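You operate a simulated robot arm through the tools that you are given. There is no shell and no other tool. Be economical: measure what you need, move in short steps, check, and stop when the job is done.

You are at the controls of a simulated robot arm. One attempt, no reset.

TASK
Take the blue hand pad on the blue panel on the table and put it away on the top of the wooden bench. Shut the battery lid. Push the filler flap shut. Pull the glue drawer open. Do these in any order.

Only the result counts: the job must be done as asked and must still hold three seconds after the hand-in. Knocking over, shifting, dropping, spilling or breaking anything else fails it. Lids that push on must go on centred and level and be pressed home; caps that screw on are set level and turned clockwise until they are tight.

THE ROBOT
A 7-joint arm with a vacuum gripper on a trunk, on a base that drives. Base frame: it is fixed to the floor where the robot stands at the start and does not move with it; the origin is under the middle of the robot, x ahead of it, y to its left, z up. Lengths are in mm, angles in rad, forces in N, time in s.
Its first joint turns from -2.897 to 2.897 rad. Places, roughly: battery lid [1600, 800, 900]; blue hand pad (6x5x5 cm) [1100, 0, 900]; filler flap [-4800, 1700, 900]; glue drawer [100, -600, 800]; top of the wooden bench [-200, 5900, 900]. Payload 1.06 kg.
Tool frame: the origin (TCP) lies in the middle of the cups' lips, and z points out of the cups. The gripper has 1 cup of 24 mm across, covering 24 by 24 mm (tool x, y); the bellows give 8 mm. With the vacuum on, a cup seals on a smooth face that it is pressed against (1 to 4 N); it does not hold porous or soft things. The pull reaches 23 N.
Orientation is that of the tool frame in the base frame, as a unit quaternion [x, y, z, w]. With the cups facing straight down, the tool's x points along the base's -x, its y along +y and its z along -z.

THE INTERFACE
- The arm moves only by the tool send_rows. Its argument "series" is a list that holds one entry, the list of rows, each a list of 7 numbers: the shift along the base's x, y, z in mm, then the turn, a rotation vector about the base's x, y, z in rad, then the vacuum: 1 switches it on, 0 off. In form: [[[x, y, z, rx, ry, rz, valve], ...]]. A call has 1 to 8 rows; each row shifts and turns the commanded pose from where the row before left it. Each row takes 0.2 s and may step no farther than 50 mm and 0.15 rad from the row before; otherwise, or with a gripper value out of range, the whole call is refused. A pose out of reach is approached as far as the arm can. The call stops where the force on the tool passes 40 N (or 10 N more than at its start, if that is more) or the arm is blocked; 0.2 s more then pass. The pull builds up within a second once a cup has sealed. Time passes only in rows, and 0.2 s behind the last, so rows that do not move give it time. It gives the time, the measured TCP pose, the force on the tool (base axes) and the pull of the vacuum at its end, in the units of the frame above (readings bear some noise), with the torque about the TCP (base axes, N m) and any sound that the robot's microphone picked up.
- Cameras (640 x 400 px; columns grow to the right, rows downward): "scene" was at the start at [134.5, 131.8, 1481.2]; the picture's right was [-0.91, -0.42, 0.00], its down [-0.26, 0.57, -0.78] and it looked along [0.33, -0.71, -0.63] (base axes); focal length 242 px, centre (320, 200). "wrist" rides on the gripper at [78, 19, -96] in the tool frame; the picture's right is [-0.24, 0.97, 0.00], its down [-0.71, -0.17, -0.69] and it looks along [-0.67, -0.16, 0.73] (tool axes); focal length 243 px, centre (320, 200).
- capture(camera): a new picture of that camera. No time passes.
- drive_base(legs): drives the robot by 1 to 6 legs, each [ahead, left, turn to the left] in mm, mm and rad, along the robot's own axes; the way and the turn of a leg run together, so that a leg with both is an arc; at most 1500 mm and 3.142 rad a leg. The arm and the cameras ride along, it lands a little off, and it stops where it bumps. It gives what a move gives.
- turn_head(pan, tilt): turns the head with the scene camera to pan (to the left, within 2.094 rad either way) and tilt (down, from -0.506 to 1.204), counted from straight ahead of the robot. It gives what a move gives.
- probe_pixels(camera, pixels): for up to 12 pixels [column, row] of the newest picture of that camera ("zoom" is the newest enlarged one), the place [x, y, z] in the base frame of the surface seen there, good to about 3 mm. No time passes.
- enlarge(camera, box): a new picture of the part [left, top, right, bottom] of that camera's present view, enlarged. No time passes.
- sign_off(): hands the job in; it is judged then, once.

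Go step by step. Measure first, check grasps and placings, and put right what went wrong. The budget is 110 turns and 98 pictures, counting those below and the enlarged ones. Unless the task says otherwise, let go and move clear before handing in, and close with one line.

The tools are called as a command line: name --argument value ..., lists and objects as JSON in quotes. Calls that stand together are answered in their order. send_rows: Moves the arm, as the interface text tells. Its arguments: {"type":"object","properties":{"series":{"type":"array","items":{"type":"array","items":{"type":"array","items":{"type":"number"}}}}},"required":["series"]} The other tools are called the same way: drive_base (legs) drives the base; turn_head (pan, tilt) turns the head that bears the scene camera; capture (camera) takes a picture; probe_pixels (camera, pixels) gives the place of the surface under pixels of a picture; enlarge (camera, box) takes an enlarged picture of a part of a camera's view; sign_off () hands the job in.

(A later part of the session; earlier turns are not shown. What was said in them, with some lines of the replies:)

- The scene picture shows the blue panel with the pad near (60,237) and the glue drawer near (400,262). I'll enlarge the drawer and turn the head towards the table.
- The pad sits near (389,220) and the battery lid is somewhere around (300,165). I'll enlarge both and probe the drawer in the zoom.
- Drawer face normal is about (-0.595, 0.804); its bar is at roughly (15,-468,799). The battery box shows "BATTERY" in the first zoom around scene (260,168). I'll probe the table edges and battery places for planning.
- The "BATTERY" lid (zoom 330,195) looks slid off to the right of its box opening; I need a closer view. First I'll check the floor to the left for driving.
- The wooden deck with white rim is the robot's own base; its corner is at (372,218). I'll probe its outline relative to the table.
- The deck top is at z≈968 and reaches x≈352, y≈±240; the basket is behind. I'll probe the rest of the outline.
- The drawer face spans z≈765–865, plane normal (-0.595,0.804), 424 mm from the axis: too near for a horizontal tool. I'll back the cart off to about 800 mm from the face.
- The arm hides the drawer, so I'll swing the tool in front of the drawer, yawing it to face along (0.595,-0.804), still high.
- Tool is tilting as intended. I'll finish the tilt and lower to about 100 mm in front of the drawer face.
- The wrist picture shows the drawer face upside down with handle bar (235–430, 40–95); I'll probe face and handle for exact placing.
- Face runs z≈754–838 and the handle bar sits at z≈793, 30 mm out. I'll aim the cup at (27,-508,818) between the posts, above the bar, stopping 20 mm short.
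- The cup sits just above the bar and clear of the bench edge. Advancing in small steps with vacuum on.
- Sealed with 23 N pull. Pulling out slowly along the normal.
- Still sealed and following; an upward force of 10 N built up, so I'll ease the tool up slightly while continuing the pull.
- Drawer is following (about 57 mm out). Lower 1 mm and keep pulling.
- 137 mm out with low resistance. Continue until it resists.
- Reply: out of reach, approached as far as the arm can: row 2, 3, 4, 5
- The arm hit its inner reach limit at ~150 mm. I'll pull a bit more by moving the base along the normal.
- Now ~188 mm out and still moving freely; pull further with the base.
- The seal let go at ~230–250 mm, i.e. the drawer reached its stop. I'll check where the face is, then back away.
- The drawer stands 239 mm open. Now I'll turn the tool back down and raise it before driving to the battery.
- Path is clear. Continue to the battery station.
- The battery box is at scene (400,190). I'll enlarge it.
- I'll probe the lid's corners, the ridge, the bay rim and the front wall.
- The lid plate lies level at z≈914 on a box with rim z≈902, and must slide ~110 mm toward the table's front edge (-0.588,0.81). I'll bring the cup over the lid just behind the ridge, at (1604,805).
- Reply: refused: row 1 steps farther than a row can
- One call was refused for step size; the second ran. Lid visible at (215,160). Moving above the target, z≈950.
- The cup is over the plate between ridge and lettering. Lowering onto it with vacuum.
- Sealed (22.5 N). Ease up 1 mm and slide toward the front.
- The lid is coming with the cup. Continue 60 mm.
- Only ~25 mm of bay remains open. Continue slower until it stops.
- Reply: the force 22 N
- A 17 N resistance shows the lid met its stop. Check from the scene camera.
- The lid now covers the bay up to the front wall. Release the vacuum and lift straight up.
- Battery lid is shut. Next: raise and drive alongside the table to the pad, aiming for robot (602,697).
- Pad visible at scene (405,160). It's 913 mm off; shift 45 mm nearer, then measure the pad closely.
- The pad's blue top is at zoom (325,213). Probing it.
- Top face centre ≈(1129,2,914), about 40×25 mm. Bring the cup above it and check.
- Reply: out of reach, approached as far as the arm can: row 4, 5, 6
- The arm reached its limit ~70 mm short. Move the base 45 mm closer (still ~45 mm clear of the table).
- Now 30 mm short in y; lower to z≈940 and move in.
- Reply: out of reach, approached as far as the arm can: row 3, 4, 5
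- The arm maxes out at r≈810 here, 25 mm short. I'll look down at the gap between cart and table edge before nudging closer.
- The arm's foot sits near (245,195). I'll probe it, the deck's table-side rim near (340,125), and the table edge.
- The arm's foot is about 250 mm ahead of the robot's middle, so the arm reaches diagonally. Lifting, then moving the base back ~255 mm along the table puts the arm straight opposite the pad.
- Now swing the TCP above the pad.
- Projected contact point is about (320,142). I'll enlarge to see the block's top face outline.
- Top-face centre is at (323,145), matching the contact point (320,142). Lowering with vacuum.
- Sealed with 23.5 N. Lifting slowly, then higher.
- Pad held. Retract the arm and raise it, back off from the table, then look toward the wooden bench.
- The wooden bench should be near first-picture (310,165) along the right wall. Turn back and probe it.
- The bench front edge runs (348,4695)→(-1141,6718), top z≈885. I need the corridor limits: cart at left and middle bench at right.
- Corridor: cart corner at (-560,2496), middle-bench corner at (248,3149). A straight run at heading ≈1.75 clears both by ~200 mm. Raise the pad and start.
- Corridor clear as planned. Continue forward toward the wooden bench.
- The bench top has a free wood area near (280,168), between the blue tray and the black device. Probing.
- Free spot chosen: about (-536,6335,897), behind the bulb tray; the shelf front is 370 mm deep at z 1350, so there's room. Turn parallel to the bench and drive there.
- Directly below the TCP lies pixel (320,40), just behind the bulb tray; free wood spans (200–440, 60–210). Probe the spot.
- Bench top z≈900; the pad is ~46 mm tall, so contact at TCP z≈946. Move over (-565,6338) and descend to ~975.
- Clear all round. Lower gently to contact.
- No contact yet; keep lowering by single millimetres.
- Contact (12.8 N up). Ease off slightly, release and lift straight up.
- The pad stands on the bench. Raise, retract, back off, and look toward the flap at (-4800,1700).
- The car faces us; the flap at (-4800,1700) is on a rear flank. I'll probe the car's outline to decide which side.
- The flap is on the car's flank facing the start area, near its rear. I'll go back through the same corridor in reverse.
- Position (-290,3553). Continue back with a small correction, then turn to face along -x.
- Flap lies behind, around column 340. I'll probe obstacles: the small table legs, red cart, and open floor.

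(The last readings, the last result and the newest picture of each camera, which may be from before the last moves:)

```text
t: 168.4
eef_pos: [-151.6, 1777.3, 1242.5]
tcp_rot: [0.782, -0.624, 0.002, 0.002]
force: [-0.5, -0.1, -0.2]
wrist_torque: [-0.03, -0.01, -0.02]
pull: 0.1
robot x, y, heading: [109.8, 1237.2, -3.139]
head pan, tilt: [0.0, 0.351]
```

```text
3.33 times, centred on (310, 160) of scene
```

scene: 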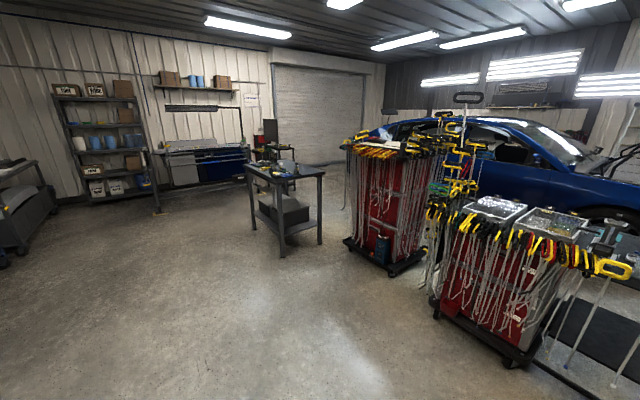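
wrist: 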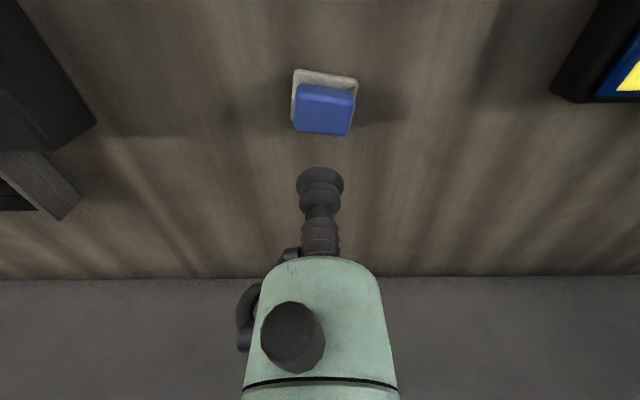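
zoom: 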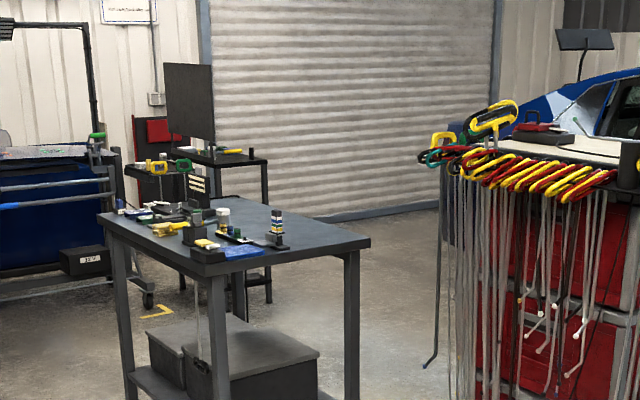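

The gap between small table and red cart is too narrow; go round the small table's other side (its corner (-3041,108)). Drive to about (-1900,-300) and look.

drive_base --legs '[[1000, 770, 0], [1000, 770, 0]]'

turn_head --pan -0.3 --tilt 0.4

capture --camera "scene"

```text
t: 180.7
eef_pos: [-2140.5, 230.6, 1242.1]
tcp_rot: [0.783, -0.623, 0.002, 0.002]
force: [-1.0, 0.0, -0.9]
wrist_torque: [-0.01, 0.01, 0.03]
pull: 0.0
robot x, y, heading: [-1879.1, -307.8, -3.134]
head pan, tilt: [0.0, 0.351]
```

```text
t: 181.4
eef_pos: [-2139.0, 229.4, 1242.9]
tcp_rot: [0.783, -0.623, 0.002, 0.003]
force: [0.2, 0.0, 0.2]
wrist_torque: [0.03, -0.02, -0.03]
pull: 0.1
robot x, y, heading: [-1877.8, -308.5, -3.136]
head pan, tilt: [-0.3, 0.4]
```

```text
27 pictures are left
```

scene: 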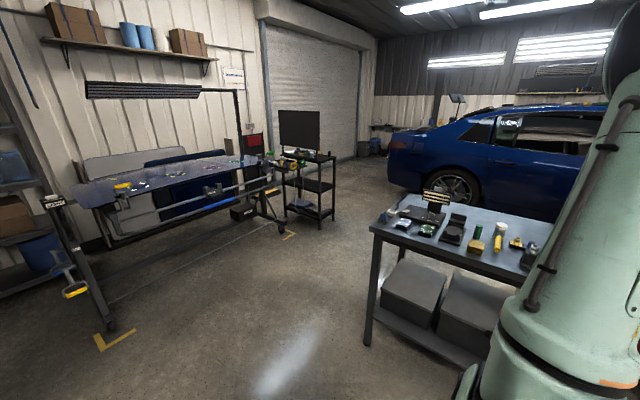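

The car's rear quarter and wheel at (452,185) are in view. Enlarge it and probe obstacles.

probe_pixels --camera "scene" --pixels '[[367, 343], [400, 150], [450, 150], [480, 150], [331, 215], [285, 225], [305, 222], [110, 325], [345, 190], [380, 225], [440, 175]]'

enlarge --camera "scene" --box '[376, 100, 536, 200]'

```text
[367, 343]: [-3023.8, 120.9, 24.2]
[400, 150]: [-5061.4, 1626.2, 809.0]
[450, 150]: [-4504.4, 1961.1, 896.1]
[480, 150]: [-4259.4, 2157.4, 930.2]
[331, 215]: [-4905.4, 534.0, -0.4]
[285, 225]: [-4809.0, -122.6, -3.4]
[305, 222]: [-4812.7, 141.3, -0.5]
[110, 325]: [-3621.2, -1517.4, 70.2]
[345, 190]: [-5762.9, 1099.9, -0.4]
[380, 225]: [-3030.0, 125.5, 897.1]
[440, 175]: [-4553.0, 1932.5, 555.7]
```

```text
4.00 times, centred on (456, 150) of scene
```

zoom: 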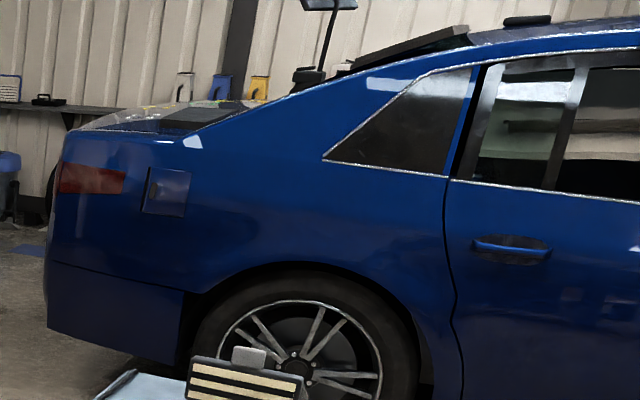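

The filler flap is visible at zoom (165,190), slightly ajar. Probe it, then drive round the small table via (-3500,-350).

probe_pixels --camera "zoom" --pixels '[[145, 190], [165, 190], [185, 192], [165, 172], [165, 212], [200, 200], [125, 200], [165, 235]]'

drive_base --legs '[[811, 21, 0], [811, 21, 0], [0, 0, 0.67], [-240, -915, 0]]'

turn_head --pan -1.3 --tilt 0.5

capture --camera "scene"

```text
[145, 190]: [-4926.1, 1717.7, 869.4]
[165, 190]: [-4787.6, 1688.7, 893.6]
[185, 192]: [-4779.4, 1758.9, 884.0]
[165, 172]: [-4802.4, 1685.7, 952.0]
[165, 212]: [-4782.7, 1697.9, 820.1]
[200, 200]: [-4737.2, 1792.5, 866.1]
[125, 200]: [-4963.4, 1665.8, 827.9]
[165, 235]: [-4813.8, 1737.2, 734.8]
```

```text
t: 196.1
eef_pos: [-4431.9, 759.8, 1242.9]
tcp_rot: [0.945, -0.328, 0.002, 0.002]
force: [0.1, 0.0, 0.0]
wrist_torque: [-0.03, 0.03, -0.02]
pull: 0.0
robot x, y, heading: [-3890.2, 504.6, -2.462]
head pan, tilt: [-0.3, 0.4]
```

```text
t: 197.3
eef_pos: [-4430.7, 759.5, 1242.0]
tcp_rot: [0.945, -0.328, 0.002, 0.002]
force: [-0.7, 0.7, 0.2]
wrist_torque: [-0.02, 0.03, 0.02]
pull: 0.1
robot x, y, heading: [-3889.9, 504.3, -2.466]
head pan, tilt: [-1.3, 0.499]
```

```text
25 pictures are left
```

scene: 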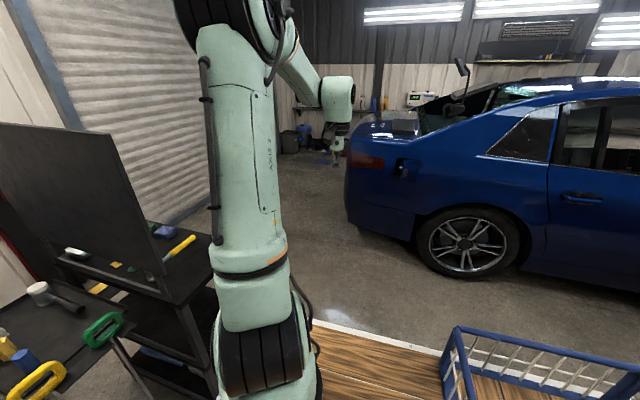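

The flap is at (405,165), standing out from the body. Enlarge it.

enlarge --camera "scene" --box '[372, 140, 436, 190]'

```text
8.00 times, centred on (404, 165) of scene
```

zoom: 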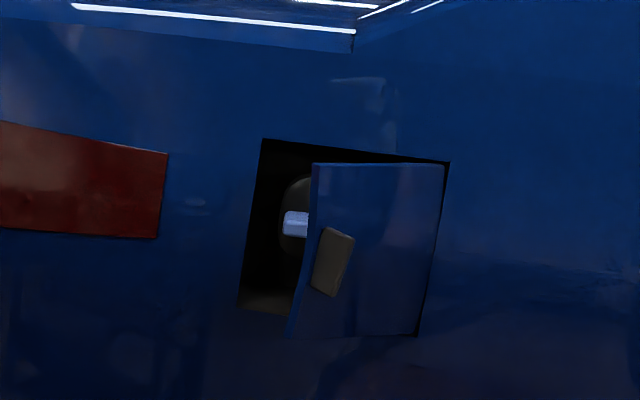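

The flap hinges at the right edge (zoom 440,250) and its free left edge (310,250) stands out, with a grey tab on it. Probing.

probe_pixels --camera "zoom" --pixels '[[316, 180], [305, 310], [330, 260], [345, 250], [380, 200], [380, 300], [435, 200], [415, 320], [245, 200], [460, 250], [230, 250], [295, 222]]'

```text
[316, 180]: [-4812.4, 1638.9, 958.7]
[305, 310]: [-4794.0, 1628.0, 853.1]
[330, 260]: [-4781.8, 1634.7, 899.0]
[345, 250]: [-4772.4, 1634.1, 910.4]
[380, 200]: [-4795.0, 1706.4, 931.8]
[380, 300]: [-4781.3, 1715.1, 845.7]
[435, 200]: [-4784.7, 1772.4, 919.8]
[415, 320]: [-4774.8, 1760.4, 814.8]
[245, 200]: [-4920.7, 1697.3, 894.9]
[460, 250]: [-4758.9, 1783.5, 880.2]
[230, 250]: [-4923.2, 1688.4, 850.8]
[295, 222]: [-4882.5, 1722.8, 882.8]
```

Hinge at ≈(-4780,1770), free edge ≈(-4803,1633), z 815–958, open ~0.9 rad. First I'll set the tool horizontal pointing along d=(-0.473,0.881), while still away from the car.

send_rows --series '[[[18, 41, -20, 0, 0, -0.1367, 0], [18, 41, -20, 0, 0, -0.1367, 0], [18, 41, -20, 0, 0, -0.1367, 0], [0, 0, 0, 0.1258, 0.0675, 0, 0], [0, 0, 0, 0.1258, 0.0675, 0, 0], [0, 0, 0, 0.1258, 0.0675, 0, 0], [0, 0, 0, 0.1258, 0.0675, 0, 0], [0, 0, 0, 0.1258, 0.0675, 0, 0]]]'

send_rows --series '[[[0, 0, -20, 0.1258, 0.0675, 0, 0], [0, 0, -20, 0.1258, 0.0675, 0, 0], [0, 0, -20, 0.1258, 0.0675, 0, 0], [0, 0, -20, 0.1258, 0.0675, 0, 0], [0, 0, -20, 0.1258, 0.0675, 0, 0], [0, 0, -20, 0.1258, 0.0675, 0, 0]]]'

```text
t: 199.1
eef_pos: [-4376.7, 882.5, 1182.6]
tcp_rot: [0.805, -0.482, -0.298, -0.176]
force: [-0.2, -0.2, -0.6]
wrist_torque: [-0.03, -0.03, -0.01]
pull: 0.1
robot x, y, heading: [-3885.8, 501.8, -2.468]
head pan, tilt: [-1.3, 0.499]
```

```text
t: 200.5
eef_pos: [-4377.2, 882.8, 1061.4]
tcp_rot: [0.607, -0.363, -0.607, -0.362]
force: [0.0, -0.2, -0.3]
wrist_torque: [-0.03, 0.0, 0.03]
pull: 0.1
robot x, y, heading: [-3887.9, 501.8, -2.469]
head pan, tilt: [-1.3, 0.499]
```

Tool is horizontal, pointing at the car. Drive in sideways to bring the TCP beside the flap, still above it.

drive_base --legs '[[-171, -808, 0]]'

capture --camera "scene"

capture --camera "wrist"

```text
t: 204.9
eef_pos: [-4753.7, 1613.4, 1062.5]
tcp_rot: [0.609, -0.363, -0.606, -0.36]
force: [-0.2, 0.9, 0.1]
wrist_torque: [0.02, 0.03, -0.04]
pull: 0.0
robot x, y, heading: [-4261.2, 1228.6, -2.456]
head pan, tilt: [-1.3, 0.499]
```

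```text
23 pictures are left
```

scene: 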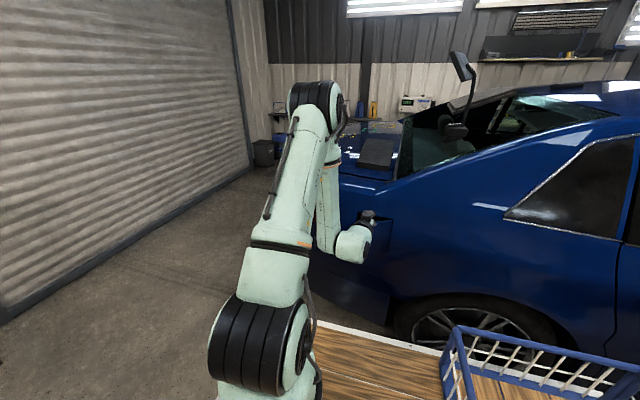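

```text
22 pictures are left
```

wrist: 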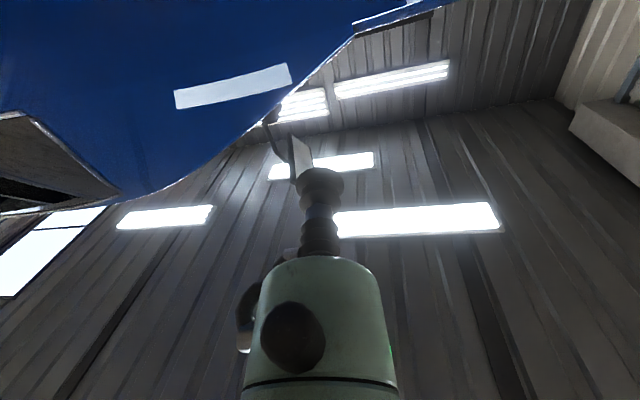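

Now lower beside the flap, a bit farther out, and look with the wrist camera.

send_rows --series '[[[20, -15, -42, 0, 0, 0, 0], [5, -5, -42, 0, 0, 0, 0], [0, 0, -42, 0, 0, 0, 0], [0, 0, -42, 0, 0, 0, 0]]]'

capture --camera "wrist"

enlarge --camera "scene" --box '[310, 180, 438, 290]'

```text
t: 205.9
eef_pos: [-4729.0, 1592.7, 893.3]
tcp_rot: [0.609, -0.362, -0.607, -0.36]
force: [0.6, -0.6, -0.5]
wrist_torque: [0.01, 0.01, 0.01]
pull: 0.1
robot x, y, heading: [-4264.3, 1233.7, -2.454]
head pan, tilt: [-1.3, 0.499]
```

```text
21 pictures are left
```

wrist: 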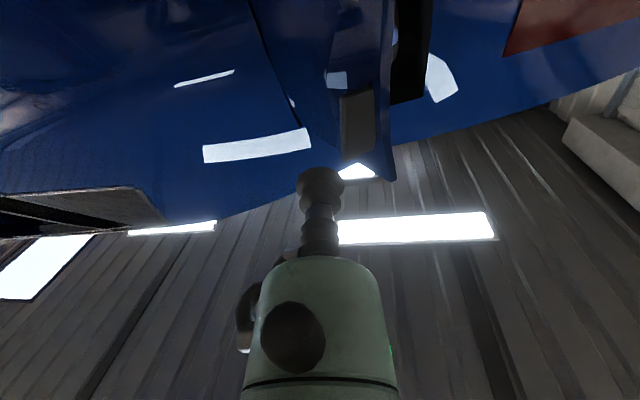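

```text
3.64 times, centred on (374, 235) of scene
```

zoom: 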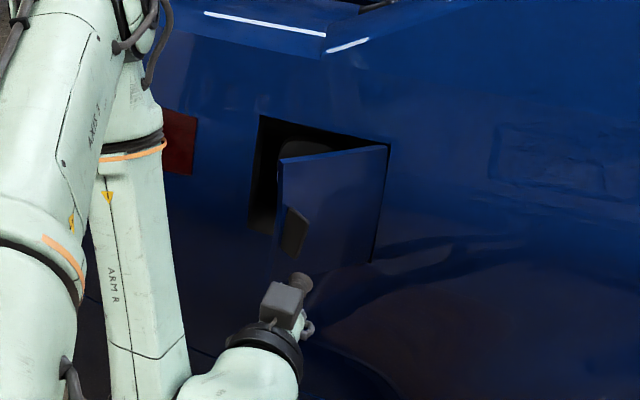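

The flap and its tab are clear to the cup's side. Move in to just off the flap's outer face at mid-radius.

send_rows --series '[[[-18, 27, -3, 0, 0, 0, 0], [-18, 27, -2, 0, 0, 0, 0], [-16, 27, 0, 0, 0, 0, 0]]]'

capture --camera "wrist"

```text
t: 206.7
eef_pos: [-4779.9, 1674.5, 888.6]
tcp_rot: [0.61, -0.362, -0.607, -0.359]
force: [0.6, 0.5, 0.0]
wrist_torque: [-0.01, -0.01, 0.01]
pull: 0.0
robot x, y, heading: [-4264.1, 1232.3, -2.458]
head pan, tilt: [-1.3, 0.499]
```

```text
19 pictures are left
```

wrist: 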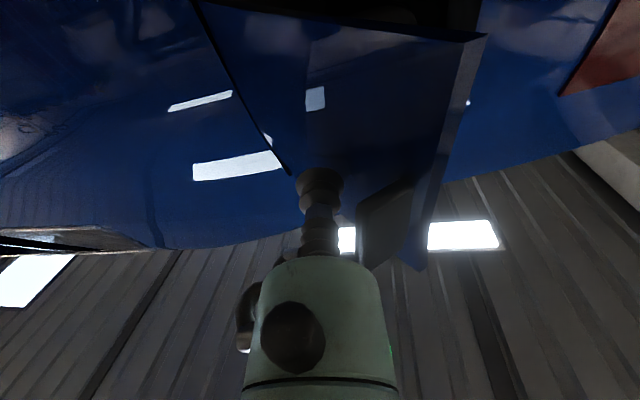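

Cup is just off the face, beside the tab. Sweep along the closing arc (radius ~85 mm).

send_rows --series '[[[-7, 6, 0, 0, 0, 0, 0], [-7, 5.5, 0, 0, 0, 0, 0], [-9, 3, 0, 0, 0, 0, 0], [-8, 2, 0, 0, 0, 0, 0], [-8, 4, 0, 0, 0, 0, 0], [-7, 4, 0, 0, 0, 0, 0]]]'

capture --camera "wrist"

```text
t: 208.1
eef_pos: [-4826.7, 1697.9, 890.4]
tcp_rot: [0.61, -0.362, -0.607, -0.36]
force: [0.8, -0.2, 0.8]
wrist_torque: [-0.01, -0.01, 0.01]
pull: 0.0
robot x, y, heading: [-4263.8, 1231.9, -2.457]
head pan, tilt: [-1.3, 0.499]
```

```text
18 pictures are left
```

wrist: 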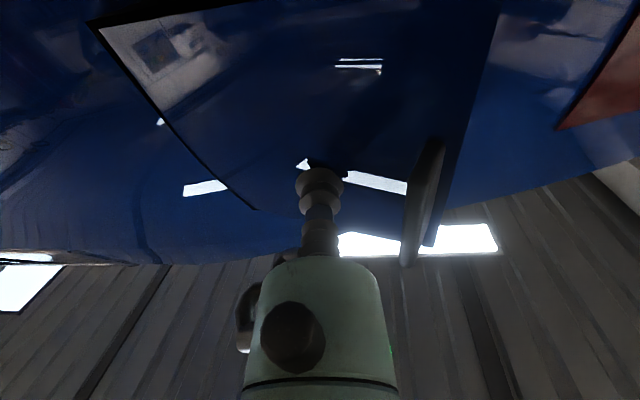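

The flap is swinging shut. Continue the arc.

send_rows --series '[[[-7, 5.5, 0, 0, 0, 0, 0], [-7, 5.5, 0, 0, 0, 0, 0], [-5, 6, 0, 0, 0, 0, 0], [-5, 6.5, 0, 0, 0, 0, 0], [-3, 6, 0, 0, 0, 0, 0]]]'

capture --camera "wrist"

```text
t: 209.3
eef_pos: [-4853.8, 1727.9, 888.3]
tcp_rot: [0.609, -0.362, -0.607, -0.36]
force: [0.9, -1.1, 0.7]
wrist_torque: [0.0, 0.0, 0.01]
pull: 0.1
robot x, y, heading: [-4263.4, 1230.8, -2.461]
head pan, tilt: [-1.3, 0.499]
```

```text
17 pictures are left
```

wrist: 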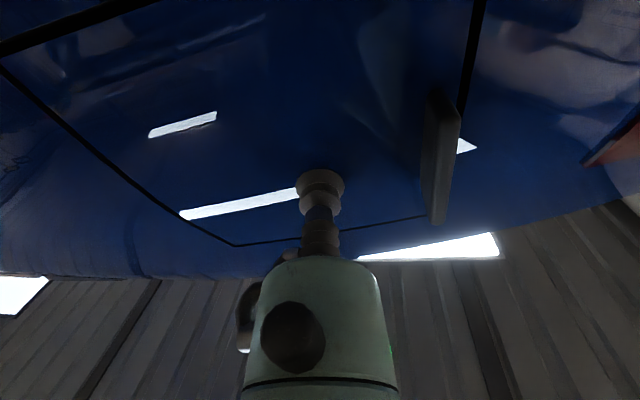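

The flap now looks nearly flush. Press inward along d in small steps and watch the force.

send_rows --series '[[[-0.95, 1.76, 0, 0, 0, 0, 0], [-0.95, 1.76, 0, 0, 0, 0, 0], [-0.95, 1.76, 0, 0, 0, 0, 0], [-0.95, 1.76, 0, 0, 0, 0, 0]]]'

```text
t: 210.3
eef_pos: [-4857.7, 1734.8, 890.2]
tcp_rot: [0.609, -0.362, -0.607, -0.36]
force: [4.5, -8.4, 6.1]
wrist_torque: [-0.12, -0.04, -0.02]
pull: 0.0
robot x, y, heading: [-4264.2, 1236.3, -2.458]
head pan, tilt: [-1.3, 0.499]
```

Resistance of ~10 N; press a bit harder to be sure it's home.

send_rows --series '[[[-0.95, 1.76, 0, 0, 0, 0, 0], [-0.95, 1.76, 0, 0, 0, 0, 0], [-0.95, 1.76, 0, 0, 0, 0, 0], [0, 0, 0, 0, 0, 0, 0]]]'

capture --camera "wrist"

```text
t: 211.0
eef_pos: [-4859.1, 1737.3, 892.3]
tcp_rot: [-0.608, 0.36, 0.609, 0.361]
force: [10.0, -23.0, 13.7]
wrist_torque: [-0.37, -0.37, -0.09]
pull: 0.0
robot x, y, heading: [-4262.2, 1234.2, -2.456]
head pan, tilt: [-1.3, 0.499]
stopped in row 3: the force on the tool passed its limit at 43 N (the readings are from after the stop); the commanded pose is now the measured one
```

```text
16 pictures are left
```

wrist: 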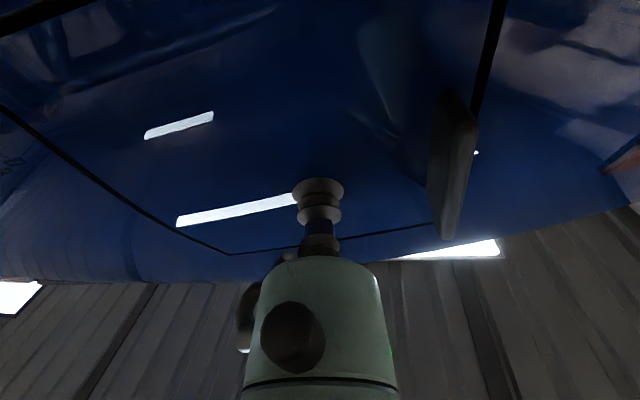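

Pressed home against a firm stop. Back off along -d and inspect.

send_rows --series '[[[1.4, -2.6, 0, 0, 0, 0, 0], [4.7, -8.8, 0, 0, 0, 0, 0], [14, -26, 0, 0, 0, 0, 0], [19, -35, 0, 0, 0, 0, 0], [19, -35, 0, 0, 0, 0, 0]]]'

enlarge --camera "scene" --box '[310, 180, 438, 290]'

capture --camera "wrist"

```text
t: 212.2
eef_pos: [-4801.1, 1629.7, 890.5]
tcp_rot: [-0.608, 0.361, 0.608, 0.36]
force: [0.7, 0.7, -0.4]
wrist_torque: [0.0, 0.03, 0.0]
pull: 0.1
robot x, y, heading: [-4262.2, 1236.3, -2.455]
head pan, tilt: [-1.3, 0.499]
```

```text
3.64 times, centred on (374, 235) of scene
```

zoom: 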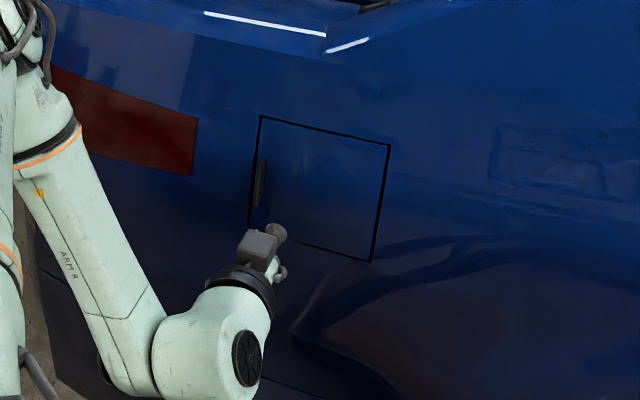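

```text
14 pictures are left
```

wrist: 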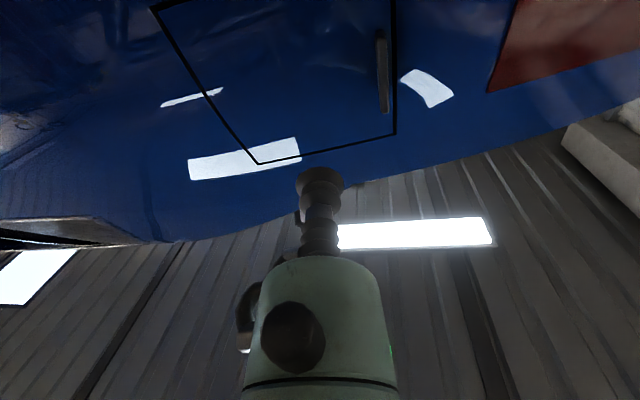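

The flap is flush in its frame. Quick numeric check across its free edge.

probe_pixels --camera "zoom" --pixels '[[275, 150], [245, 150], [320, 180], [275, 195], [240, 190], [400, 200], [375, 180]]'

drive_base --legs '[[0, 200, 0]]'

```text
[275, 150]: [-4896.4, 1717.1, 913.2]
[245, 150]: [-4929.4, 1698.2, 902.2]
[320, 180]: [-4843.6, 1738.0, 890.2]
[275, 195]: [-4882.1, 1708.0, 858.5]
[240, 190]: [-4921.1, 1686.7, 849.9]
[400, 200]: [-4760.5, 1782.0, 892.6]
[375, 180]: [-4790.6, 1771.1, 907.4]
```

```text
t: 213.8
eef_pos: [-4675.4, 1474.2, 891.6]
tcp_rot: [0.609, -0.361, -0.608, -0.36]
force: [0.2, 0.8, -0.9]
wrist_torque: [0.0, 0.02, 0.03]
pull: 0.0
robot x, y, heading: [-4137.5, 1080.2, -2.454]
head pan, tilt: [-1.3, 0.499]
```

The flap lies flush with the body, the battery lid is over its bay, the pad is on the bench and the drawer was left 239 mm open. The arm is clear, so I'm handing in.

sign_off

```text
The job is handed in.
```

All four parts are done and handed in: the blue hand pad is on the wooden bench, the battery lid and filler flap are shut, and the glue drawer is pulled out about 239 mm to its stop.
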